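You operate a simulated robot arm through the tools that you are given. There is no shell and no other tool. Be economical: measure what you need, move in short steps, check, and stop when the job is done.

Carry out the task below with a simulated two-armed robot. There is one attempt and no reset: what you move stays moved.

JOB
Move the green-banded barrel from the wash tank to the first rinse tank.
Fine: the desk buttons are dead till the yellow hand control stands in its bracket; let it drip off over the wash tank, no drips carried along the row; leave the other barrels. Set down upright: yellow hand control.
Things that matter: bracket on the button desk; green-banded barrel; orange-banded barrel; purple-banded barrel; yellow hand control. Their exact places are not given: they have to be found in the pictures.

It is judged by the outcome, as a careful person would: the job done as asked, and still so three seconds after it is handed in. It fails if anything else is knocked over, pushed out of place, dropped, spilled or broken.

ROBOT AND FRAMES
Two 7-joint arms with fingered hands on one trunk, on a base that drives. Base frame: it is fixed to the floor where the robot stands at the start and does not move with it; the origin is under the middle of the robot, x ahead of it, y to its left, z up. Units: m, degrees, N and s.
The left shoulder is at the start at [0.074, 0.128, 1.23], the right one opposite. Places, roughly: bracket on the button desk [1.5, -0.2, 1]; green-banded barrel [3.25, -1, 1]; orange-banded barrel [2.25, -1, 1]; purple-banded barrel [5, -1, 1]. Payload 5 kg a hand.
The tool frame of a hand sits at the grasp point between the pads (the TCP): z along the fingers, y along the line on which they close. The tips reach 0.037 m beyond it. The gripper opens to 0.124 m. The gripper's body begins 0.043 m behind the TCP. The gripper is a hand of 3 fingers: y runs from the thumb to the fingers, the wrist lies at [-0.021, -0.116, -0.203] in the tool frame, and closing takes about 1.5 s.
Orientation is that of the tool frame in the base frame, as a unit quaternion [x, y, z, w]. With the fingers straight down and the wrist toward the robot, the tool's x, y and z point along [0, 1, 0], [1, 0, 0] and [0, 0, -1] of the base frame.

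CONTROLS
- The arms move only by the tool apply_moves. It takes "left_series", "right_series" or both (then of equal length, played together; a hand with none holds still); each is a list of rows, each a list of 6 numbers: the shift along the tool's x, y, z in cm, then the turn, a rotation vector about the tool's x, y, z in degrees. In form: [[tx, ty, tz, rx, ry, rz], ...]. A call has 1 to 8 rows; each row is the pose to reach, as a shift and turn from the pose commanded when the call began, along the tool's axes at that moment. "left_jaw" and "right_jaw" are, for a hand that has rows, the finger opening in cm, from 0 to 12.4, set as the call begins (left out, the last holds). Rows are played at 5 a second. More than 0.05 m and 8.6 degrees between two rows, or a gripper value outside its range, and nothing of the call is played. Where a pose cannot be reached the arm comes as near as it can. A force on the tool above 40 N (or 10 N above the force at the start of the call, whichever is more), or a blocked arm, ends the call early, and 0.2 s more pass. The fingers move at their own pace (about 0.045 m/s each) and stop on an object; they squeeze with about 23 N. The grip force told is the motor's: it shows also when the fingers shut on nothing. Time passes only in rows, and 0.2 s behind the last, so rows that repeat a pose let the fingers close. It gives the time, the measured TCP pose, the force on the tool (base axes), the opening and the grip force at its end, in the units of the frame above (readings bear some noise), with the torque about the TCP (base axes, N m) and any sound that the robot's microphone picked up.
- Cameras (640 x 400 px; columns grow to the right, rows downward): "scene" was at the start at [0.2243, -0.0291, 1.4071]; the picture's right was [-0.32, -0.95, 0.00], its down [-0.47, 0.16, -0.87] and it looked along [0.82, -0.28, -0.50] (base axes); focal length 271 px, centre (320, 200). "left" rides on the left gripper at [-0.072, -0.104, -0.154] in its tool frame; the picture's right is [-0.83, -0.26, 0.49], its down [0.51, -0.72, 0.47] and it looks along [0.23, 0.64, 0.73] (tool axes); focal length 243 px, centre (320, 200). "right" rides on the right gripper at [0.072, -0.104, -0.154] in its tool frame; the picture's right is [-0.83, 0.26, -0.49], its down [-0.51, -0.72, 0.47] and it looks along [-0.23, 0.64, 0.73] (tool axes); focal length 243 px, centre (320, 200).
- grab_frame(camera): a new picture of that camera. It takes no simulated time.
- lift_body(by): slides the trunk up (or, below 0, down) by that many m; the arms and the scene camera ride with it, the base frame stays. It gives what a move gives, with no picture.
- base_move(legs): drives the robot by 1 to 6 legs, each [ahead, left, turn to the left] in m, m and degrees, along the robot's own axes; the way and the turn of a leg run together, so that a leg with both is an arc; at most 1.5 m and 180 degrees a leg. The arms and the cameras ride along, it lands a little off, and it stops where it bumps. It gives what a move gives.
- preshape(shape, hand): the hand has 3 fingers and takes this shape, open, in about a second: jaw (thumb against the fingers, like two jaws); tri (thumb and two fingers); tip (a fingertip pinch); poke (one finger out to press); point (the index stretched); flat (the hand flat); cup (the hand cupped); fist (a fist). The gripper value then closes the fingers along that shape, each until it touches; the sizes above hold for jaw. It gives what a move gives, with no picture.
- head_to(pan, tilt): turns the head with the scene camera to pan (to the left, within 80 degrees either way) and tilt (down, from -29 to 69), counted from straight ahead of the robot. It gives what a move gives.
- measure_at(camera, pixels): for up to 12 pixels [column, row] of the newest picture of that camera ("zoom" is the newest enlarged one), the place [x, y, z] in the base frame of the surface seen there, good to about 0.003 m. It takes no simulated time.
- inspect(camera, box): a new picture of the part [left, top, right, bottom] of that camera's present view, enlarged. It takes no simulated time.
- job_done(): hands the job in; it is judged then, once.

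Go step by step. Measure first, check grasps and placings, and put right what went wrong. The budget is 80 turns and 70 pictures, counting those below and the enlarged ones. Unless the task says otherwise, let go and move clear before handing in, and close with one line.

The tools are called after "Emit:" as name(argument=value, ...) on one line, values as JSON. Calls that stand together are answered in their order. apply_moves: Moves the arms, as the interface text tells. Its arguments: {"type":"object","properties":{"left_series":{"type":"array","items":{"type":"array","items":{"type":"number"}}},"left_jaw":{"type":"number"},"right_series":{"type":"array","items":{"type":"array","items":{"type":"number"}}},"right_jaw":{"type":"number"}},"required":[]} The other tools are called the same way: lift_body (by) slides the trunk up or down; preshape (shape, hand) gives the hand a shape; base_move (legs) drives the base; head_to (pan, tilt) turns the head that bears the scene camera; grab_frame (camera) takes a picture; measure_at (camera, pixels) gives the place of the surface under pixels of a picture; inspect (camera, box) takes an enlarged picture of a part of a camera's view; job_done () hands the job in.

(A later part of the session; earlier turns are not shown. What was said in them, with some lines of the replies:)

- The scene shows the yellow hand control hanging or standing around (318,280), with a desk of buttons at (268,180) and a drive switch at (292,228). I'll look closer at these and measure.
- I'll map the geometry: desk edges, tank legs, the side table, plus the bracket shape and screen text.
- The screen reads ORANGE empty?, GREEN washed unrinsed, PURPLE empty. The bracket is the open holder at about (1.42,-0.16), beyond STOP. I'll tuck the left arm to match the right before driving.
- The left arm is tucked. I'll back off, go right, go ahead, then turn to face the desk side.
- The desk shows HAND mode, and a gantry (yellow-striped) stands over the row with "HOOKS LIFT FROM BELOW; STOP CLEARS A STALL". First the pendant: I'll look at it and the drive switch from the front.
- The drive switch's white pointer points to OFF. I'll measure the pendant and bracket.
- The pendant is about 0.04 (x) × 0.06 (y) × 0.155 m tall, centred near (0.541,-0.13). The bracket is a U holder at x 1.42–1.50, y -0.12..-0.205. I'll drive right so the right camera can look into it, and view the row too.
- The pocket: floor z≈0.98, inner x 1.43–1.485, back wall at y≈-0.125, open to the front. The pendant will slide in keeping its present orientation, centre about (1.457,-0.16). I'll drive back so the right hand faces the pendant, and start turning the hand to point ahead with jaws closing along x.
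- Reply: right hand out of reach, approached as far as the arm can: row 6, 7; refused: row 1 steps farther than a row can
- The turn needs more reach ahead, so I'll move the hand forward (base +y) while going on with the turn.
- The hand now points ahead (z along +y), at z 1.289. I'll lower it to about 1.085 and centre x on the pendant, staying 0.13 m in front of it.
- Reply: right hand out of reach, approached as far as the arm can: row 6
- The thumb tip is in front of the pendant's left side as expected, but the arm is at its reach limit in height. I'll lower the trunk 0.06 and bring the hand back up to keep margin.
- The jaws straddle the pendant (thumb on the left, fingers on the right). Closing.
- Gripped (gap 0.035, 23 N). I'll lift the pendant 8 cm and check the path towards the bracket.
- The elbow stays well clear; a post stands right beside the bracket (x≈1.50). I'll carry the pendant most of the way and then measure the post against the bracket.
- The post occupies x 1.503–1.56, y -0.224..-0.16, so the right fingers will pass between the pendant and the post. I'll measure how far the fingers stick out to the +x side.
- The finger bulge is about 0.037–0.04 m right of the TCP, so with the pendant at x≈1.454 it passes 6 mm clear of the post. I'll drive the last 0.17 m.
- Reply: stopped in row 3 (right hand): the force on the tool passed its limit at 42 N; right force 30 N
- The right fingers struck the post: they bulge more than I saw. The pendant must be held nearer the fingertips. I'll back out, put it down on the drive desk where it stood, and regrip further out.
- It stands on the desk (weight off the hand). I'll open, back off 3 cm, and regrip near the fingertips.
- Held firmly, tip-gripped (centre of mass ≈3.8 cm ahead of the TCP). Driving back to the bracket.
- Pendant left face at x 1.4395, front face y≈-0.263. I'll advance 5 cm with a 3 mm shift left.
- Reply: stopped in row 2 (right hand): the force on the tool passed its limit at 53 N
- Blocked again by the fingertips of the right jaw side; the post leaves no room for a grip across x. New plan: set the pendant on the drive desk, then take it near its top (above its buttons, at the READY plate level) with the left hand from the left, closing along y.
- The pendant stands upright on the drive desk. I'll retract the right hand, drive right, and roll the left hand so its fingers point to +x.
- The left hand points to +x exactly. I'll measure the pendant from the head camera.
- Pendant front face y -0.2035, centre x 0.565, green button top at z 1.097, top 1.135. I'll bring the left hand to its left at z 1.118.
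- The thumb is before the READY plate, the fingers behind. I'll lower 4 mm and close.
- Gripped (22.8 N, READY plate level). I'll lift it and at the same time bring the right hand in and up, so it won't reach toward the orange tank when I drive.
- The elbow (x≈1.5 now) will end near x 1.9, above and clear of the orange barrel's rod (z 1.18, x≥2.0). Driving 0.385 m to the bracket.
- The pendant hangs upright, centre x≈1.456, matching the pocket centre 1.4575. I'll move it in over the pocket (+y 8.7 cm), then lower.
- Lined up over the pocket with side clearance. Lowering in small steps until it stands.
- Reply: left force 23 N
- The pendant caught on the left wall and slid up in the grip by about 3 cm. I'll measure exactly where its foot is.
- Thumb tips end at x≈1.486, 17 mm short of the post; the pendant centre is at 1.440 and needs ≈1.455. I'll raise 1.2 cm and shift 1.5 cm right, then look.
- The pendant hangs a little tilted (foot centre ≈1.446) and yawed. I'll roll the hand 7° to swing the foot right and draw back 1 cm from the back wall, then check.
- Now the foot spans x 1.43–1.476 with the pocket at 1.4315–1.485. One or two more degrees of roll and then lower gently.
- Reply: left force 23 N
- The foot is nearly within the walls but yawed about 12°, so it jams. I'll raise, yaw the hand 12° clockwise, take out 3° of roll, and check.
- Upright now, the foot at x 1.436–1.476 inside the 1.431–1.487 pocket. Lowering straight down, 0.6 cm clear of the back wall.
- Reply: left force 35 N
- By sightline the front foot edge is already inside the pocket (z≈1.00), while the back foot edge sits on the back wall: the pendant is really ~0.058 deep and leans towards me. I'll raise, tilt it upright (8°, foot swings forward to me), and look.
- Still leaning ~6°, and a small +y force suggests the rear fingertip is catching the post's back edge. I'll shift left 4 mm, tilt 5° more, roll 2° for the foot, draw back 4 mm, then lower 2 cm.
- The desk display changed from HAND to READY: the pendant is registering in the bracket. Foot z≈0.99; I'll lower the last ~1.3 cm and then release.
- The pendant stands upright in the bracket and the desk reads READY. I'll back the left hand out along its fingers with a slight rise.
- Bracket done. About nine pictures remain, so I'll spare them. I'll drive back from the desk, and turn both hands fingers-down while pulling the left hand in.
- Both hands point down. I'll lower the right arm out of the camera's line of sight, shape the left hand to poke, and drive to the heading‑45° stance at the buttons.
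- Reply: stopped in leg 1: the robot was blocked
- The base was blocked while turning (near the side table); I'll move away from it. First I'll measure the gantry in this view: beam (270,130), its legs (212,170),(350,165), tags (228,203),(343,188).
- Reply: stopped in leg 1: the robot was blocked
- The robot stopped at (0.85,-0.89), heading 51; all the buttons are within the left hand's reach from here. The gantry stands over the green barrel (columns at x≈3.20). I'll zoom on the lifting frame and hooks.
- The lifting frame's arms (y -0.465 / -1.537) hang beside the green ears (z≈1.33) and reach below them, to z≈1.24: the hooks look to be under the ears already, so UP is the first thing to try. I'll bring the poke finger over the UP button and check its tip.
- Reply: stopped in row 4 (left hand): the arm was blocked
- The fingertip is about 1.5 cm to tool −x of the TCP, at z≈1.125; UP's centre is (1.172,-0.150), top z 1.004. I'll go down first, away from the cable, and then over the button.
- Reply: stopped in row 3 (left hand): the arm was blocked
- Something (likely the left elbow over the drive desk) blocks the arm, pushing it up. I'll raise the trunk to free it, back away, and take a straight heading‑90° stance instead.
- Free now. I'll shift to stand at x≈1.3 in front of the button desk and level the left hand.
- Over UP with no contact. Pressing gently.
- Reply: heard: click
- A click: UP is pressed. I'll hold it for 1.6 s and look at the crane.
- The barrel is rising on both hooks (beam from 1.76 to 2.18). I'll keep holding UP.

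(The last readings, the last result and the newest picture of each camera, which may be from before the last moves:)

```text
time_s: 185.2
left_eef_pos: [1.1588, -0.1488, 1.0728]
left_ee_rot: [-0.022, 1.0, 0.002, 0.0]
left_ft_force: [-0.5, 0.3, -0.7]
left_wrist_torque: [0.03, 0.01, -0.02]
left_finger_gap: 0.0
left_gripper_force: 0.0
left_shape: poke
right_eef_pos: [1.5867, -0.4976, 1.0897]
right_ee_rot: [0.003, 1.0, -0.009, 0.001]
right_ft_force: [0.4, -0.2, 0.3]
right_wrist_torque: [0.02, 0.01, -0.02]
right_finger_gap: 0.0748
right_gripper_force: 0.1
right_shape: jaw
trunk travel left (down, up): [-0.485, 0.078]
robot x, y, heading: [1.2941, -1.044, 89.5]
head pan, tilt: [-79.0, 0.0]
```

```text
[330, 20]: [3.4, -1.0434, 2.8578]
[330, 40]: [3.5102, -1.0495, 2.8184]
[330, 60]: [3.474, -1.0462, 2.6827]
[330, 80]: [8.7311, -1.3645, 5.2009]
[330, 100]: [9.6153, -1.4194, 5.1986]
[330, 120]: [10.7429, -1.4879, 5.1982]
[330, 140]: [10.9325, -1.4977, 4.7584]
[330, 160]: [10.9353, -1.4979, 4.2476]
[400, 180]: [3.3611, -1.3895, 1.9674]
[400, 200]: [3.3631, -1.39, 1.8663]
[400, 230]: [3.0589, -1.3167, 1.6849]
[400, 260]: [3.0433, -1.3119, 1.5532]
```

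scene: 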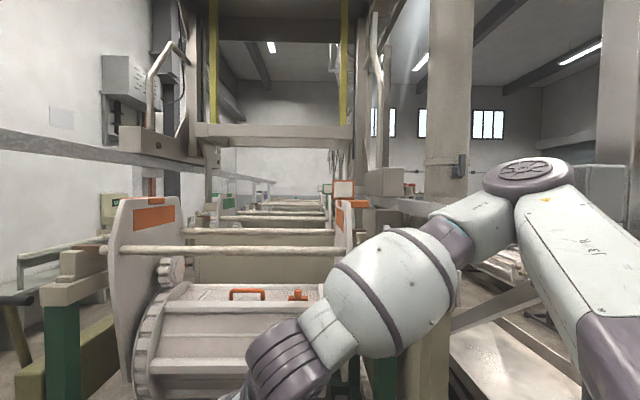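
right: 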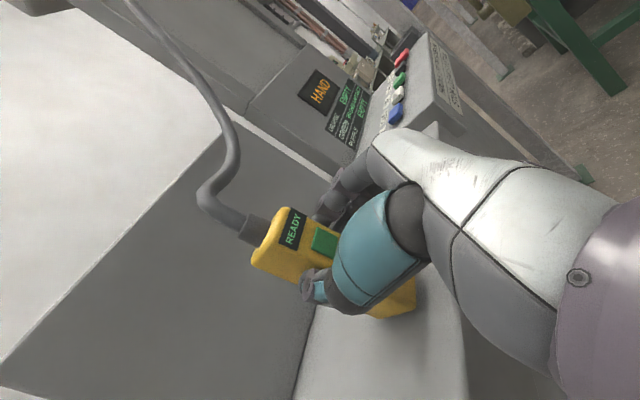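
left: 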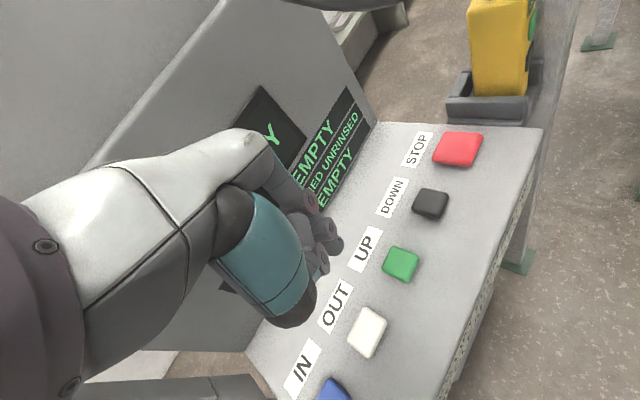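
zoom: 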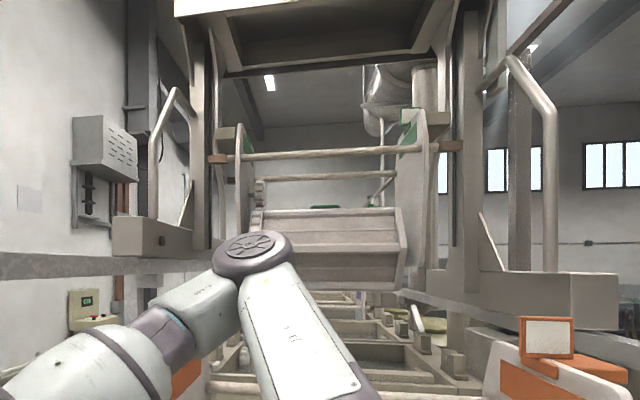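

The green barrel hangs clear (+0.9 m), level on both hooks, over the wash tank. Now I let it drip, moving the finger over OUT without touching.

Emit:
apply_moves(left_series=[[3.1, 0.1, 0, 0, 0, 0], [6.2, 0.3, 0, 0, 0, 0], [9.3, 0.4, 0, 0, 0, 0], [9.3, 0.4, 0, 0, 0, 0], [9.3, 0.4, 0, 0, 0, 0], [9.3, 0.4, 0, 0, 0, 0], [9.3, 0.4, 0, 0, 0, 0], [9.3, 0.4, 0, 0, 0, 0]])

Emit:
apply_moves(left_series=[[0, 0, 0, 0, 0, 0], [0, 0, 0, 0, 0, 0], [0, 0, 0, 0, 0, 0], [0, 0, 0, 0, 0, 0], [0, 0, 0, 0, 0, 0], [0, 0, 0, 0, 0, 0], [0, 0, 0, 0, 0, 0], [0, 0, 0, 0, 0, 0]])

Emit:
apply_moves(left_series=[[0, 0, 0, 0, 0, 0], [0, 0, 0, 0, 0, 0], [0, 0, 0, 0, 0, 0], [0, 0, 0, 0, 0, 0], [0, 0, 0, 0, 0, 0], [0, 0, 0, 0, 0, 0], [0, 0, 0, 0, 0, 0], [0, 0, 0, 0, 0, 0]])

Emit:
apply_moves(left_series=[[0, 0, 0, 0, 0, 0], [0, 0, 0, 0, 0, 0], [0, 0, 0, 0, 0, 0], [0, 0, 0, 0, 0, 0], [0, 0, 0, 0, 0, 0], [0, 0, 0, 0, 0, 0], [0, 0, 0, 0, 0, 0], [0, 0, 0, 0, 0, 0]])

Emit:
apply_moves(left_series=[[0, 0, 0, 0, 0, 0], [0, 0, 0, 0, 0, 0], [0, 0, 0, 0, 0, 0], [0, 0, 0, 0, 0, 0], [0, 0, 0, 0, 0, 0], [0, 0, 0, 0, 0, 0], [0, 0, 0, 0, 0, 0], [0, 0, 0, 0, 0, 0]])

Emit:
apply_moves(left_series=[[0, 0, 0, 0, 0, 0], [0, 0, 0, 0, 0, 0], [0, 0, 0, 0, 0, 0], [0, 0, 0, 0, 0, 0], [0, 0, 0, 0, 0, 0], [0, 0, 0, 0, 0, 0], [0, 0, 0, 0, 0, 0], [0, 0, 0, 0, 0, 0]])

Emit:
apply_moves(left_series=[[0, 0, 0, 0, 0, 0], [0, 0, 0, 0, 0, 0], [0, 0, 0, 0, 0, 0], [0, 0, 0, 0, 0, 0], [0, 0, 0, 0, 0, 0], [0, 0, 0, 0, 0, 0], [0, 0, 0, 0, 0, 0], [0, 0, 0, 0, 0, 0]])

Emit:
apply_moves(left_series=[[0, 0, 0, 0, 0, 0], [0, 0, 0, 0, 0, 0], [0, 0, 0, 0, 0, 0], [0, 0, 0, 0, 0, 0], [0, 0, 0, 0, 0, 0], [0, 0, 0, 0, 0, 0], [0, 0, 0, 0, 0, 0], [0, 0, 0, 0, 0, 0]])

Emit:
inspect(camera="scene", box=[280, 60, 500, 290])

Emit:
measure_at(camera="zoom", pixels=[[320, 250], [320, 275], [340, 290], [340, 305], [340, 320], [340, 340], [340, 360], [340, 380], [400, 130], [400, 300], [400, 330], [430, 350]])

```text
time_s: 187.0
left_eef_pos: [1.0646, -0.1493, 1.0747]
left_ee_rot: [-0.023, 1.0, 0.0, 0.0]
left_ft_force: [-0.4, 0.1, 0.5]
left_wrist_torque: [0.03, 0.01, -0.01]
left_finger_gap: 0.0
left_gripper_force: 0.0
left_shape: poke
right_eef_pos: [1.5869, -0.4977, 1.0901]
right_ee_rot: [0.003, 1.0, -0.008, 0.002]
right_ft_force: [1.0, -0.2, 0.6]
right_wrist_torque: [-0.01, 0.0, 0.02]
right_finger_gap: 0.0752
right_gripper_force: 0.1
right_shape: jaw
trunk travel left (down, up): [-0.485, 0.078]
robot x, y, heading: [1.2961, -1.0443, 89.7]
head pan, tilt: [-79.0, 0.0]
```

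```text
time_s: 188.8
left_eef_pos: [1.0638, -0.1487, 1.0741]
left_ee_rot: [-0.022, 1.0, 0.001, -0.001]
left_ft_force: [-0.4, -0.5, -0.6]
left_wrist_torque: [0.01, 0.02, -0.05]
left_finger_gap: 0.0002
left_gripper_force: 0.0
left_shape: poke
right_eef_pos: [1.5862, -0.4976, 1.0904]
right_ee_rot: [0.002, 1.0, -0.009, 0.002]
right_ft_force: [-0.2, -0.2, 0.4]
right_wrist_torque: [0.01, -0.05, 0.01]
right_finger_gap: 0.0748
right_gripper_force: 0.1
right_shape: jaw
trunk travel left (down, up): [-0.485, 0.078]
robot x, y, heading: [1.2967, -1.0458, 89.7]
head pan, tilt: [-79.0, 0.0]
```

```text
time_s: 190.6
left_eef_pos: [1.0649, -0.1493, 1.0747]
left_ee_rot: [-0.022, 1.0, 0.001, 0.0]
left_ft_force: [-1.2, 0.6, -0.3]
left_wrist_torque: [-0.01, 0.01, 0.02]
left_finger_gap: 0.0001
left_gripper_force: 0.1
left_shape: poke
right_eef_pos: [1.5864, -0.4978, 1.0891]
right_ee_rot: [0.002, 1.0, -0.009, 0.002]
right_ft_force: [-0.6, 0.7, -0.1]
right_wrist_torque: [0.0, -0.01, 0.0]
right_finger_gap: 0.075
right_gripper_force: 0.1
right_shape: jaw
trunk travel left (down, up): [-0.485, 0.078]
robot x, y, heading: [1.2986, -1.0457, 89.7]
head pan, tilt: [-79.0, 0.0]
```

```text
time_s: 192.4
left_eef_pos: [1.064, -0.1486, 1.0734]
left_ee_rot: [-0.022, 1.0, 0.001, 0.0]
left_ft_force: [-0.8, 0.0, -0.6]
left_wrist_torque: [0.0, -0.02, -0.01]
left_finger_gap: 0.0
left_gripper_force: 0.0
left_shape: poke
right_eef_pos: [1.5847, -0.4966, 1.0912]
right_ee_rot: [0.003, 1.0, -0.009, 0.002]
right_ft_force: [-0.1, 0.8, 0.3]
right_wrist_torque: [-0.01, -0.05, 0.0]
right_finger_gap: 0.0748
right_gripper_force: 0.1
right_shape: jaw
trunk travel left (down, up): [-0.485, 0.078]
robot x, y, heading: [1.2973, -1.0459, 89.8]
head pan, tilt: [-79.0, 0.0]
```

```text
time_s: 194.2
left_eef_pos: [1.0642, -0.1488, 1.0735]
left_ee_rot: [-0.023, 1.0, 0.0, 0.001]
left_ft_force: [0.6, -0.7, -0.8]
left_wrist_torque: [0.02, 0.01, -0.03]
left_finger_gap: 0.0
left_gripper_force: 0.1
left_shape: poke
right_eef_pos: [1.5858, -0.4974, 1.0903]
right_ee_rot: [0.004, 1.0, -0.008, 0.002]
right_ft_force: [0.0, 1.0, 0.2]
right_wrist_torque: [0.02, 0.02, 0.02]
right_finger_gap: 0.0748
right_gripper_force: 0.2
right_shape: jaw
trunk travel left (down, up): [-0.485, 0.078]
robot x, y, heading: [1.2956, -1.0472, 89.5]
head pan, tilt: [-79.0, 0.0]
```

```text
time_s: 196.0
left_eef_pos: [1.0635, -0.149, 1.0738]
left_ee_rot: [-0.023, 1.0, 0.0, 0.0]
left_ft_force: [0.2, -1.0, -0.2]
left_wrist_torque: [0.01, 0.05, -0.02]
left_finger_gap: 0.0
left_gripper_force: 0.1
left_shape: poke
right_eef_pos: [1.5864, -0.497, 1.0907]
right_ee_rot: [0.002, 1.0, -0.009, 0.001]
right_ft_force: [-0.1, 0.7, -0.3]
right_wrist_torque: [0.02, 0.0, 0.01]
right_finger_gap: 0.0751
right_gripper_force: 0.1
right_shape: jaw
trunk travel left (down, up): [-0.485, 0.078]
robot x, y, heading: [1.2947, -1.0426, 89.4]
head pan, tilt: [-79.0, 0.0]
```

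```text
time_s: 197.8
left_eef_pos: [1.0652, -0.1494, 1.0738]
left_ee_rot: [-0.023, 1.0, 0.001, 0.0]
left_ft_force: [-0.8, -0.1, -0.8]
left_wrist_torque: [0.05, 0.0, -0.06]
left_finger_gap: 0.0003
left_gripper_force: 0.0
left_shape: poke
right_eef_pos: [1.5868, -0.4982, 1.0918]
right_ee_rot: [0.003, 1.0, -0.009, 0.002]
right_ft_force: [0.1, -0.1, 0.5]
right_wrist_torque: [-0.02, 0.02, -0.02]
right_finger_gap: 0.0748
right_gripper_force: 0.1
right_shape: jaw
trunk travel left (down, up): [-0.485, 0.078]
robot x, y, heading: [1.2952, -1.0447, 89.5]
head pan, tilt: [-79.0, 0.0]
```

```text
time_s: 199.6
left_eef_pos: [1.0634, -0.1492, 1.0735]
left_ee_rot: [-0.022, 1.0, 0.0, 0.0]
left_ft_force: [-0.3, -0.7, 0.2]
left_wrist_torque: [0.01, 0.04, 0.01]
left_finger_gap: 0.0
left_gripper_force: 0.0
left_shape: poke
right_eef_pos: [1.5862, -0.4974, 1.0918]
right_ee_rot: [0.002, 1.0, -0.009, 0.002]
right_ft_force: [0.4, 0.6, 0.2]
right_wrist_torque: [0.01, -0.02, 0.01]
right_finger_gap: 0.0748
right_gripper_force: 0.0
right_shape: jaw
trunk travel left (down, up): [-0.485, 0.078]
robot x, y, heading: [1.2997, -1.0416, 89.4]
head pan, tilt: [-79.0, 0.0]
```

```text
1.74 times, centred on (390, 175) of scene
```

zoom: 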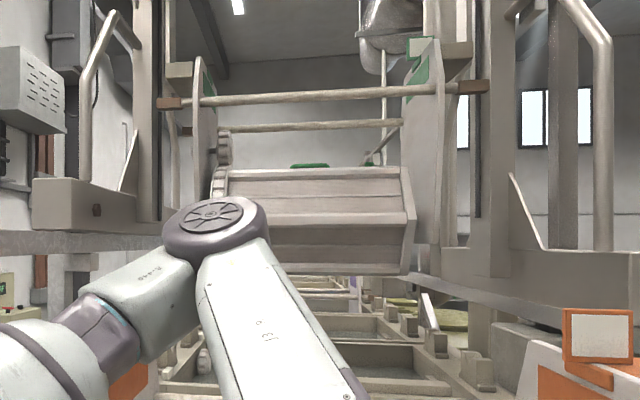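

```text
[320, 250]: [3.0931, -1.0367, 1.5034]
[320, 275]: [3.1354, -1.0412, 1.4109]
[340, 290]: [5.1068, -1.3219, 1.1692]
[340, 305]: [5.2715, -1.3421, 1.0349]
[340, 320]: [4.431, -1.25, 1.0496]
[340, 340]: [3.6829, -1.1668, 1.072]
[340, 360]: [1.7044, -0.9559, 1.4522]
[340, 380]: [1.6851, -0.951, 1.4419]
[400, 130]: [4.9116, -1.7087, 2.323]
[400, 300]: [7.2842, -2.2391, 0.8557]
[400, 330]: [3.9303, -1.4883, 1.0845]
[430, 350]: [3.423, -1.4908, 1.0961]
```

No drops visible at the barrel's underside (z≈1.40); it has hung ~16 s. I'll measure the saddles of the next tank on this same picture (right-side saddles around (475,365) … (390,312)).

Emit:
measure_at(camera="zoom", pixels=[[480, 362], [465, 352], [442, 352], [432, 335], [425, 335], [412, 330], [408, 318], [392, 322], [388, 312], [380, 308], [372, 303], [452, 335]])

Emit:
measure_at(camera="zoom", pixels=[[205, 360], [190, 345], [200, 335], [185, 360], [290, 352], [300, 335], [300, 320], [300, 308], [300, 297], [300, 288], [360, 365], [360, 352]])

Emit:
apply_moves(left_series=[[0, 0, 0, 0, 0, 0], [0, 0, 0, 0, 0, 0], [0, 0, 0, 0, 0, 0], [0, 0, 0, 0, 0, 0], [0, 0, 0, 0, 0, 0], [0, 0, 0, 0, 0, 0], [0, 0, 0, 0, 0, 0], [0, 0, 0, 0, 0, 0]])

Emit:
apply_moves(left_series=[[0, 0, 0, 0, 0, 0], [0, 0, 0, 0, 0, 0], [0, 0, 0, 0, 0, 0], [0, 0, 0, 0, 0, 0], [0, 0, 0, 0, 0, 0], [0, 0, 0, 0, 0, 0], [0, 0, 0, 0, 0, 0], [0, 0, 0, 0, 0, 0]])

```text
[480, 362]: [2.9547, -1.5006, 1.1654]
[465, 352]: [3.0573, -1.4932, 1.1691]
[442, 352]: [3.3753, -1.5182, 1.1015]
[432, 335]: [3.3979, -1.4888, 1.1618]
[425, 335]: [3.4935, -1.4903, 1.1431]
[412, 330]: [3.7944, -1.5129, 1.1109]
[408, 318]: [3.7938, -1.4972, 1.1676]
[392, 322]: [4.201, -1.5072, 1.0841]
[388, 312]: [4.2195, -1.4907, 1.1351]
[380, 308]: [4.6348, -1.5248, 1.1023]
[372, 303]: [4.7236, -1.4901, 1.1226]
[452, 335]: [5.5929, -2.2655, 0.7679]
```

```text
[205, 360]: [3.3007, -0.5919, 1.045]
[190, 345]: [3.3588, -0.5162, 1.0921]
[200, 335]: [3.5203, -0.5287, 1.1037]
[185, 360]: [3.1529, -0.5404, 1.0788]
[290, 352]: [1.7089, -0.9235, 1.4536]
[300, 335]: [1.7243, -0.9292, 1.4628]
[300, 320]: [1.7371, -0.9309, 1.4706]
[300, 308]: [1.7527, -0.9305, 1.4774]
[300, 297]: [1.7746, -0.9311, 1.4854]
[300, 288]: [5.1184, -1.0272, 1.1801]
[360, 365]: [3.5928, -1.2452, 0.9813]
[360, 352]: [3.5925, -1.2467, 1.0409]
```

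```text
time_s: 201.4
left_eef_pos: [1.0647, -0.1492, 1.0743]
left_ee_rot: [-0.023, 1.0, 0.001, 0.0]
left_ft_force: [0.8, 0.3, -0.3]
left_wrist_torque: [0.05, -0.01, 0.03]
left_finger_gap: 0.0002
left_gripper_force: 0.0
left_shape: poke
right_eef_pos: [1.5861, -0.4974, 1.0903]
right_ee_rot: [0.003, 1.0, -0.008, 0.001]
right_ft_force: [0.5, -0.4, -0.9]
right_wrist_torque: [0.01, 0.0, 0.01]
right_finger_gap: 0.0749
right_gripper_force: 0.1
right_shape: jaw
trunk travel left (down, up): [-0.485, 0.078]
robot x, y, heading: [1.2943, -1.046, 89.8]
head pan, tilt: [-79.0, 0.0]
```

```text
time_s: 203.2
left_eef_pos: [1.0644, -0.1478, 1.0731]
left_ee_rot: [-0.022, 1.0, 0.001, 0.0]
left_ft_force: [0.3, 0.1, 0.0]
left_wrist_torque: [-0.03, 0.02, 0.0]
left_finger_gap: 0.0
left_gripper_force: 0.1
left_shape: poke
right_eef_pos: [1.5862, -0.497, 1.0902]
right_ee_rot: [0.002, 1.0, -0.009, 0.002]
right_ft_force: [0.1, 0.2, -0.2]
right_wrist_torque: [0.01, 0.02, 0.04]
right_finger_gap: 0.075
right_gripper_force: 0.2
right_shape: jaw
trunk travel left (down, up): [-0.485, 0.078]
robot x, y, heading: [1.2997, -1.0457, 89.4]
head pan, tilt: [-79.0, 0.0]
```

Saddle spacing puts the wash tank centre at ≈3.25 and the next (first rinse) at ≈4.09. I'll give it a few more seconds to drip, then press OUT briefly to learn direction and whether it is momentary.

Emit:
apply_moves(left_series=[[0, 0, 0, 0, 0, 0], [0, 0, 0, 0, 0, 0], [0, 0, 0, 0, 0, 0], [0, 0, 0, 0, 0, 0], [0, 0, 0, 0, 0, 0], [0, 0, 0, 0, 0, 0], [0, 0, 0, 0, 0, 0], [0, 0, 0, 0, 0, 0]])

Emit:
apply_moves(left_series=[[0, 0, 0, 0, 0, 0], [0, 0, 0, 0, 0, 0], [0, 0, 0, 0, 0, 0], [0, 0, 0, 0, 0, 0], [0, 0, 0, 0, 0, 0], [0, 0, 0, 0, 0, 0], [0, 0, 0, 0, 0, 0], [0, 0, 0, 0, 0, 0]])

Emit:
apply_moves(left_series=[[0, 0, 0, 0, 0, 0], [0, 0, 0, 0, 0, 0], [0, 0, 0, 0, 0, 0], [0, 0, 0, 0, 0, 0], [0, 0, 0, 0, 0, 0], [0, 0, 0, 0, 0, 0], [0, 0, 0, 0, 0, 0], [0, 0, 0, 0, 0, 0]])

Emit:
apply_moves(left_series=[[0, 0, 0, 0, 0, 0], [0, 0, 0, 0, 0, 0], [0, 0, 0, 0, 0, 0], [0, 0, 0, 0, 0, 0], [0, 0, 0, 0, 0, 0], [0, 0, 0, 0, 0, 0], [0, 0, 0, 0, 0, 0], [0, 0, 0, 0, 0, 0]])

Emit:
apply_moves(left_series=[[0, 0, 3, 0, 0, 0], [0, 0, 4.1, 0, 0, 0], [0, 0, 4.1, 0, 0, 0], [0, 0, 4.1, 0, 0, 0], [0, 0, 4.1, 0, 0, 0], [0, 0, 4.1, 0, 0, 0], [0, 0, 0, 0, 0, 0], [0, 0, 0, 0, 0, 0]])

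Emit:
apply_moves(left_series=[[0, 0, 0, 0, 0, 0], [0, 0, 0, 0, 0, 0], [0, 0, 0, 0, 0, 0], [0, 0, 0, 0, 0, 0], [0, 0, 0, 0, 0, 0], [0, 0, 0, 0, 0, 0], [0, 0, 0, 0, 0, 0], [0, 0, 0, 0, 0, 0]])

Emit:
inspect(camera="scene", box=[260, 30, 500, 290])

```text
time_s: 205.0
left_eef_pos: [1.0638, -0.1489, 1.074]
left_ee_rot: [-0.023, 1.0, 0.001, -0.001]
left_ft_force: [0.0, -0.4, -0.3]
left_wrist_torque: [-0.02, 0.0, 0.03]
left_finger_gap: 0.0001
left_gripper_force: 0.1
left_shape: poke
right_eef_pos: [1.5868, -0.4973, 1.09]
right_ee_rot: [0.002, 1.0, -0.008, 0.002]
right_ft_force: [-0.9, -0.2, 0.4]
right_wrist_torque: [0.01, -0.01, 0.02]
right_finger_gap: 0.0747
right_gripper_force: 0.1
right_shape: jaw
trunk travel left (down, up): [-0.485, 0.078]
robot x, y, heading: [1.2941, -1.0437, 89.6]
head pan, tilt: [-79.0, 0.0]
```

```text
time_s: 206.8
left_eef_pos: [1.0644, -0.1489, 1.0725]
left_ee_rot: [-0.023, 1.0, 0.001, 0.0]
left_ft_force: [-1.1, -0.4, 0.6]
left_wrist_torque: [-0.02, 0.04, -0.01]
left_finger_gap: 0.0
left_gripper_force: 0.2
left_shape: poke
right_eef_pos: [1.5858, -0.4964, 1.0908]
right_ee_rot: [0.003, 1.0, -0.009, 0.002]
right_ft_force: [-0.3, -0.1, 0.5]
right_wrist_torque: [-0.02, 0.0, 0.04]
right_finger_gap: 0.075
right_gripper_force: 0.1
right_shape: jaw
trunk travel left (down, up): [-0.485, 0.078]
robot x, y, heading: [1.2981, -1.0435, 89.6]
head pan, tilt: [-79.0, 0.0]
```

```text
time_s: 208.6
left_eef_pos: [1.0643, -0.1478, 1.0748]
left_ee_rot: [-0.024, 1.0, 0.0, 0.0]
left_ft_force: [-0.4, 0.7, 0.0]
left_wrist_torque: [0.03, 0.0, 0.0]
left_finger_gap: 0.0
left_gripper_force: 0.0
left_shape: poke
right_eef_pos: [1.587, -0.4975, 1.0911]
right_ee_rot: [0.002, 1.0, -0.01, 0.002]
right_ft_force: [0.3, 0.8, 0.1]
right_wrist_torque: [-0.01, 0.01, 0.03]
right_finger_gap: 0.0748
right_gripper_force: 0.0
right_shape: jaw
trunk travel left (down, up): [-0.485, 0.078]
robot x, y, heading: [1.2982, -1.0443, 89.5]
head pan, tilt: [-79.0, 0.0]
```

```text
time_s: 210.4
left_eef_pos: [1.0635, -0.1487, 1.073]
left_ee_rot: [-0.023, 1.0, 0.001, 0.0]
left_ft_force: [0.2, 0.6, 0.6]
left_wrist_torque: [0.01, -0.01, 0.0]
left_finger_gap: 0.0
left_gripper_force: 0.0
left_shape: poke
right_eef_pos: [1.5862, -0.4974, 1.0907]
right_ee_rot: [0.002, 1.0, -0.009, 0.002]
right_ft_force: [-1.2, 1.1, 1.0]
right_wrist_torque: [0.0, -0.01, 0.05]
right_finger_gap: 0.0748
right_gripper_force: 0.0
right_shape: jaw
trunk travel left (down, up): [-0.485, 0.078]
robot x, y, heading: [1.2961, -1.0463, 89.5]
head pan, tilt: [-79.0, 0.0]
```

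```text
time_s: 212.2
left_eef_pos: [1.064, -0.1474, 1.0741]
left_ee_rot: [-0.022, 1.0, 0.001, 0.001]
left_ft_force: [0.5, 0.3, 0.2]
left_wrist_torque: [-0.02, 0.0, 0.0]
left_finger_gap: 0.0
left_gripper_force: 0.0
left_shape: poke
right_eef_pos: [1.5863, -0.4974, 1.0909]
right_ee_rot: [0.002, 1.0, -0.009, 0.002]
right_ft_force: [0.3, -0.4, -0.2]
right_wrist_torque: [0.01, 0.03, -0.04]
right_finger_gap: 0.0747
right_gripper_force: 0.0
right_shape: jaw
trunk travel left (down, up): [-0.485, 0.078]
robot x, y, heading: [1.2939, -1.0487, 89.7]
head pan, tilt: [-79.0, 0.0]
heard: click
```

```text
time_s: 214.0
left_eef_pos: [1.0635, -0.1479, 1.0739]
left_ee_rot: [-0.023, 1.0, 0.001, 0.001]
left_ft_force: [0.3, -1.3, 0.2]
left_wrist_torque: [-0.02, 0.01, 0.02]
left_finger_gap: 0.0001
left_gripper_force: 0.0
left_shape: poke
right_eef_pos: [1.5861, -0.4968, 1.0896]
right_ee_rot: [0.003, 1.0, -0.009, 0.002]
right_ft_force: [0.3, -0.3, 0.2]
right_wrist_torque: [-0.02, 0.01, 0.0]
right_finger_gap: 0.0748
right_gripper_force: 0.1
right_shape: jaw
trunk travel left (down, up): [-0.485, 0.078]
robot x, y, heading: [1.2968, -1.0462, 89.8]
head pan, tilt: [-79.0, 0.0]
```

```text
1.54 times, centred on (380, 160) of scene
```

zoom: 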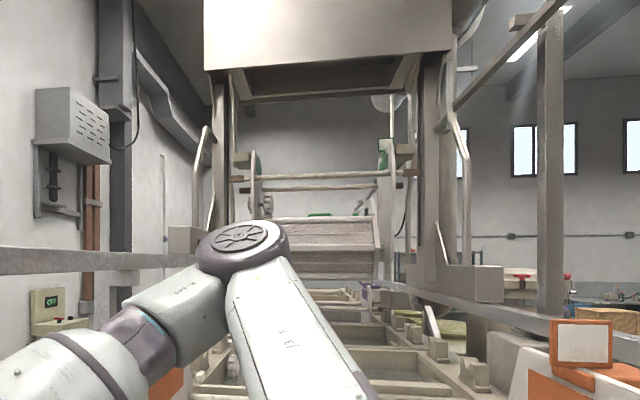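

OUT moves the crane away (+x). I'll measure how far it has gone.

Emit:
measure_at(camera="zoom", pixels=[[330, 245], [330, 265], [330, 278], [310, 177], [310, 188], [384, 160], [384, 170], [388, 130], [330, 98], [330, 40], [420, 160], [225, 160]])

```text
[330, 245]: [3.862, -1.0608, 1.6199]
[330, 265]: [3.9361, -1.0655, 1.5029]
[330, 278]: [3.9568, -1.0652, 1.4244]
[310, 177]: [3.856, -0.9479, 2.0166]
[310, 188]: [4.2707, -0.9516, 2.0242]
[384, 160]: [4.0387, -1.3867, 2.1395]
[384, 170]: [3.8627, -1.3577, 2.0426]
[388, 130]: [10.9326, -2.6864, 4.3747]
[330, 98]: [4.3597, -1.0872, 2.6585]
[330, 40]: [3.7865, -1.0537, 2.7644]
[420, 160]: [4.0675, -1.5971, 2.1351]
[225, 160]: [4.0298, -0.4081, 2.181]
```

Same barrel surface moved from x 3.093 to 3.936: +0.843 m, matching the tank spacing (0.84). I'll bring the finger over DOWN and verify that the crane is at rest there.

Emit:
apply_moves(left_series=[[-4.6, -0.2, 0, 0, 0, 0], [-9.2, -0.5, 0, 0, 0, 0], [-13.8, -0.75, 0, 0, 0, 0], [-18.4, -1.0, 0, 0, 0, 0], [-18.4, -1.0, 0, 0, 0, 0], [-18.4, -1.0, 0, 0, 0, 0]])

Emit:
inspect(camera="scene", box=[260, 30, 500, 290])

Emit:
measure_at(camera="zoom", pixels=[[330, 245], [330, 265], [330, 278], [310, 177], [310, 188], [384, 160], [384, 170], [440, 345], [412, 330], [398, 320], [475, 370], [225, 160]])

```text
time_s: 215.4
left_eef_pos: [1.2478, -0.1489, 1.0738]
left_ee_rot: [-0.023, 1.0, 0.001, 0.0]
left_ft_force: [-0.6, 0.2, 0.0]
left_wrist_torque: [0.01, -0.01, -0.01]
left_finger_gap: 0.0
left_gripper_force: 0.0
left_shape: poke
right_eef_pos: [1.5851, -0.4969, 1.0897]
right_ee_rot: [0.003, 1.0, -0.009, 0.002]
right_ft_force: [0.5, -0.2, -0.4]
right_wrist_torque: [0.01, -0.01, 0.0]
right_finger_gap: 0.0747
right_gripper_force: 0.1
right_shape: jaw
trunk travel left (down, up): [-0.485, 0.078]
robot x, y, heading: [1.2948, -1.0444, 89.4]
head pan, tilt: [-79.0, 0.0]
```

```text
1.54 times, centred on (380, 160) of scene
```

zoom: 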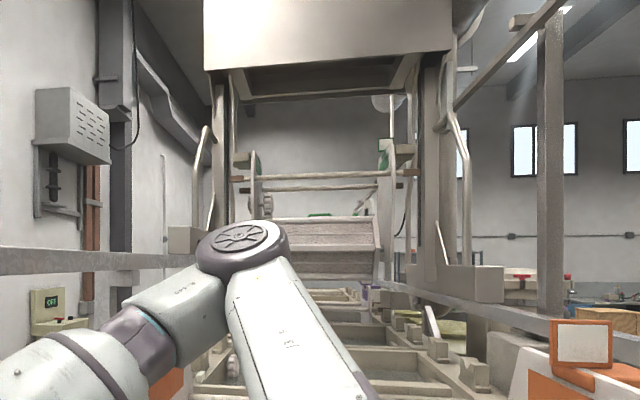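

```text
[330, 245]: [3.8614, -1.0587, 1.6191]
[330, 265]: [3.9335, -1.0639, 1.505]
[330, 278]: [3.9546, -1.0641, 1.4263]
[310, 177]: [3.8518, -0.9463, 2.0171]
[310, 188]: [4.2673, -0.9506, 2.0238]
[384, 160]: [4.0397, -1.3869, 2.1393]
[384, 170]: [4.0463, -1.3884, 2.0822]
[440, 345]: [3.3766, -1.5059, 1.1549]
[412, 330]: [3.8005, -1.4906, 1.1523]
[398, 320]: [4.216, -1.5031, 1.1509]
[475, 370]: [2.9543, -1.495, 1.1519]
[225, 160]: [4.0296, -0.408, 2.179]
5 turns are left
```

The crane is at rest exactly at the first rinse tank (saddles 3.80/4.21 match the rods). Pressing DOWN and holding through the lowering, then releasing and looking.

Emit:
apply_moves(left_series=[[0, 0, 3, 0, 0, 0], [0, 0, 4.1, 0, 0, 0], [0, 0, 4.1, 0, 0, 0], [0, 0, 4.1, 0, 0, 0], [0, 0, 4.1, 0, 0, 0], [0, 0, 4.1, 0, 0, 0], [0, 0, 4.1, 0, 0, 0], [0, 0, 4.1, 0, 0, 0]])

Emit:
apply_moves(left_series=[[0, 0, 0, 0, 0, 0], [0, 0, 0, 0, 0, 0], [0, 0, 0, 0, 0, 0], [0, 0, 0, 0, 0, 0], [0, 0, 0, 0, 0, 0], [0, 0, 0, 0, 0, 0], [0, 0, 0, 0, 0, 0], [0, 0, 0, 0, 0, 0]])

Emit:
apply_moves(left_series=[[0, 0, 0, 0, 0, 0], [0, 0, 0, 0, 0, 0], [0, 0, 0, 0, 0, 0], [0, 0, 0, 0, 0, 0], [0, 0, 0, 0, 0, 0], [0, 0, 0, 0, 0, 0], [0, 0, 0, 0, 0, 0], [0, 0, 0, 0, 0, 0]])

Emit:
apply_moves(left_series=[[0, 0, 0, 0, 0, 0], [0, 0, 0, 0, 0, 0], [0, 0, 0, 0, 0, 0], [0, 0, 0, 0, 0, 0], [0, 0, 0, 0, 0, 0], [0, 0, 0, 0, 0, 0], [0, 0, 0, 0, 0, 0], [0, 0, 0, 0, 0, 0]])

Emit:
apply_moves(left_series=[[0, 0, 0, 0, 0, 0], [0, 0, 0, 0, 0, 0], [0, 0, 0, 0, 0, 0], [0, 0, 0, 0, 0, 0], [0, 0, 0, 0, 0, 0], [0, 0, 0, 0, 0, 0], [0, 0, -4, 0, 0, 0], [0, -3, -7, 0, 0, 0]])

Emit:
inspect(camera="scene", box=[260, 60, 500, 290])

Emit:
measure_at(camera="zoom", pixels=[[330, 170], [330, 180], [330, 190], [330, 200], [330, 210], [330, 220], [330, 270], [330, 280], [330, 290], [330, 300], [330, 310], [330, 320]])

```text
time_s: 217.2
left_eef_pos: [1.2487, -0.1503, 1.0331]
left_ee_rot: [-0.022, 1.0, 0.002, 0.001]
left_ft_force: [-1.5, 1.0, 4.8]
left_wrist_torque: [0.06, -0.09, -0.03]
left_finger_gap: 0.0
left_gripper_force: 0.1
left_shape: poke
right_eef_pos: [1.5859, -0.498, 1.0902]
right_ee_rot: [0.002, 1.0, -0.008, 0.002]
right_ft_force: [0.2, 1.0, -0.4]
right_wrist_torque: [0.0, -0.03, 0.0]
right_finger_gap: 0.0749
right_gripper_force: 0.0
right_shape: jaw
trunk travel left (down, up): [-0.485, 0.078]
robot x, y, heading: [1.2931, -1.0436, 89.5]
head pan, tilt: [-79.0, 0.0]
heard: click
```

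```text
time_s: 219.0
left_eef_pos: [1.2486, -0.1492, 1.0325]
left_ee_rot: [-0.022, 1.0, 0.002, 0.0]
left_ft_force: [0.0, 1.4, 6.4]
left_wrist_torque: [0.12, -0.06, -0.02]
left_finger_gap: 0.0
left_gripper_force: 0.1
left_shape: poke
right_eef_pos: [1.5872, -0.4991, 1.0902]
right_ee_rot: [0.002, 1.0, -0.009, 0.001]
right_ft_force: [0.2, -0.8, -0.3]
right_wrist_torque: [-0.01, 0.0, -0.01]
right_finger_gap: 0.0748
right_gripper_force: 0.1
right_shape: jaw
trunk travel left (down, up): [-0.485, 0.078]
robot x, y, heading: [1.2954, -1.0452, 89.6]
head pan, tilt: [-79.0, 0.0]
```

```text
time_s: 220.8
left_eef_pos: [1.2482, -0.149, 1.0337]
left_ee_rot: [-0.022, 1.0, 0.002, 0.0]
left_ft_force: [-0.2, 1.9, 6.8]
left_wrist_torque: [0.11, -0.02, 0.03]
left_finger_gap: 0.0001
left_gripper_force: 0.1
left_shape: poke
right_eef_pos: [1.5873, -0.4985, 1.0916]
right_ee_rot: [0.003, 1.0, -0.009, 0.001]
right_ft_force: [0.1, 1.3, 1.0]
right_wrist_torque: [0.01, -0.04, -0.04]
right_finger_gap: 0.0752
right_gripper_force: 0.1
right_shape: jaw
trunk travel left (down, up): [-0.485, 0.078]
robot x, y, heading: [1.2941, -1.0449, 89.6]
head pan, tilt: [-79.0, 0.0]
```

```text
time_s: 222.6
left_eef_pos: [1.2486, -0.1486, 1.0318]
left_ee_rot: [-0.023, 1.0, 0.002, 0.0]
left_ft_force: [-0.6, 2.0, 6.1]
left_wrist_torque: [0.12, -0.07, 0.02]
left_finger_gap: 0.0
left_gripper_force: 0.0
left_shape: poke
right_eef_pos: [1.5864, -0.4988, 1.0901]
right_ee_rot: [0.003, 1.0, -0.008, 0.002]
right_ft_force: [1.9, 0.1, -0.1]
right_wrist_torque: [0.0, 0.03, 0.01]
right_finger_gap: 0.0748
right_gripper_force: 0.1
right_shape: jaw
trunk travel left (down, up): [-0.485, 0.078]
robot x, y, heading: [1.2952, -1.0495, 89.4]
head pan, tilt: [-79.0, 0.0]
```

```text
time_s: 224.4
left_eef_pos: [1.2499, -0.1817, 1.1034]
left_ee_rot: [-0.023, 1.0, 0.002, 0.0]
left_ft_force: [-0.9, 0.4, 0.0]
left_wrist_torque: [0.06, 0.02, -0.03]
left_finger_gap: 0.0002
left_gripper_force: 0.1
left_shape: poke
right_eef_pos: [1.587, -0.5012, 1.0909]
right_ee_rot: [0.002, 1.0, -0.008, 0.002]
right_ft_force: [0.4, -0.5, 0.5]
right_wrist_torque: [0.01, 0.01, 0.0]
right_finger_gap: 0.0751
right_gripper_force: 0.0
right_shape: jaw
trunk travel left (down, up): [-0.485, 0.078]
robot x, y, heading: [1.295, -1.0471, 89.5]
head pan, tilt: [-79.0, 0.0]
```

```text
1.74 times, centred on (380, 175) of scene
```

zoom: 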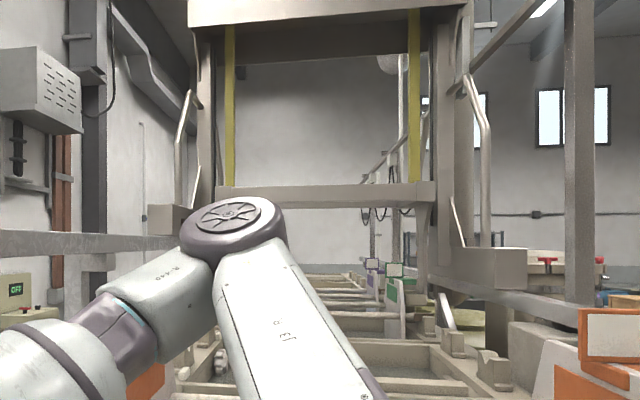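

```text
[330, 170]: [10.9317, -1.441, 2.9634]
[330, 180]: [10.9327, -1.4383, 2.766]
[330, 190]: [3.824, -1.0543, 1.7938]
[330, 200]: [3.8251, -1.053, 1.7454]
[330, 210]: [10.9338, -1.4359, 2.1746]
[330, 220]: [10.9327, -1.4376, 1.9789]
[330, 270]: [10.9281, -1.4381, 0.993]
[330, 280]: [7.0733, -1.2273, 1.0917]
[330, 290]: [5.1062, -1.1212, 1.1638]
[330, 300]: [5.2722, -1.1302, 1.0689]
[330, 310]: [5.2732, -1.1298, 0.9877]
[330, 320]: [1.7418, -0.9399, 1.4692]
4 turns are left
```

The lifting beam is back at its low position (z≈1.77), with the green barrel's tags at (392,280) over the rinse tank. I'll confirm its seating height and draw the hand clear.

Emit:
measure_at(camera="zoom", pixels=[[394, 270], [392, 290], [396, 310], [404, 300], [375, 330], [350, 313]])

Emit:
apply_moves(left_series=[[0, -4, -1, 0, 0, 0], [0, -8, -3, 0, 0, 0], [0, -12, -5, 0, 0, 0], [0, -12, -5, 0, 0, 0]])

```text
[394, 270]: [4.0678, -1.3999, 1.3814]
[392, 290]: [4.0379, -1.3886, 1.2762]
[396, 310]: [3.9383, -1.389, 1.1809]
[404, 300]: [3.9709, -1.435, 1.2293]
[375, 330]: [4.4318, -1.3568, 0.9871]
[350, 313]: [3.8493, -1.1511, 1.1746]
```

```text
time_s: 225.4
left_eef_pos: [1.2565, -0.3011, 1.1509]
left_ee_rot: [-0.022, 1.0, 0.001, 0.0]
left_ft_force: [0.3, 0.0, 1.0]
left_wrist_torque: [-0.02, 0.03, 0.01]
left_finger_gap: 0.0002
left_gripper_force: 0.0
left_shape: poke
right_eef_pos: [1.5875, -0.4976, 1.0896]
right_ee_rot: [0.005, 1.0, -0.009, 0.002]
right_ft_force: [0.7, -0.5, -0.2]
right_wrist_torque: [0.03, -0.01, 0.02]
right_finger_gap: 0.0749
right_gripper_force: 0.0
right_shape: jaw
trunk travel left (down, up): [-0.485, 0.078]
robot x, y, heading: [1.2971, -1.0464, 89.5]
head pan, tilt: [-79.0, 0.0]
3 turns are left
```

The green barrel sits in its saddles at the rinse tank (rod z≈1.175, tag z≈1.38, the same heights as in the wash tank). The pendant is in its bracket and the hand is clear, so I'm handing in.

Emit:
job_done()

```text
The job is handed in.
```

The green-banded barrel now sits in the tank next after the wash tank, which I took to be the first rinse tank; I saw no tank labels to confirm it. It hung about 25 s over the wash tank first, and I saw no drips. The yellow hand control stands upright in its bracket, and I did not touch the other barrels.
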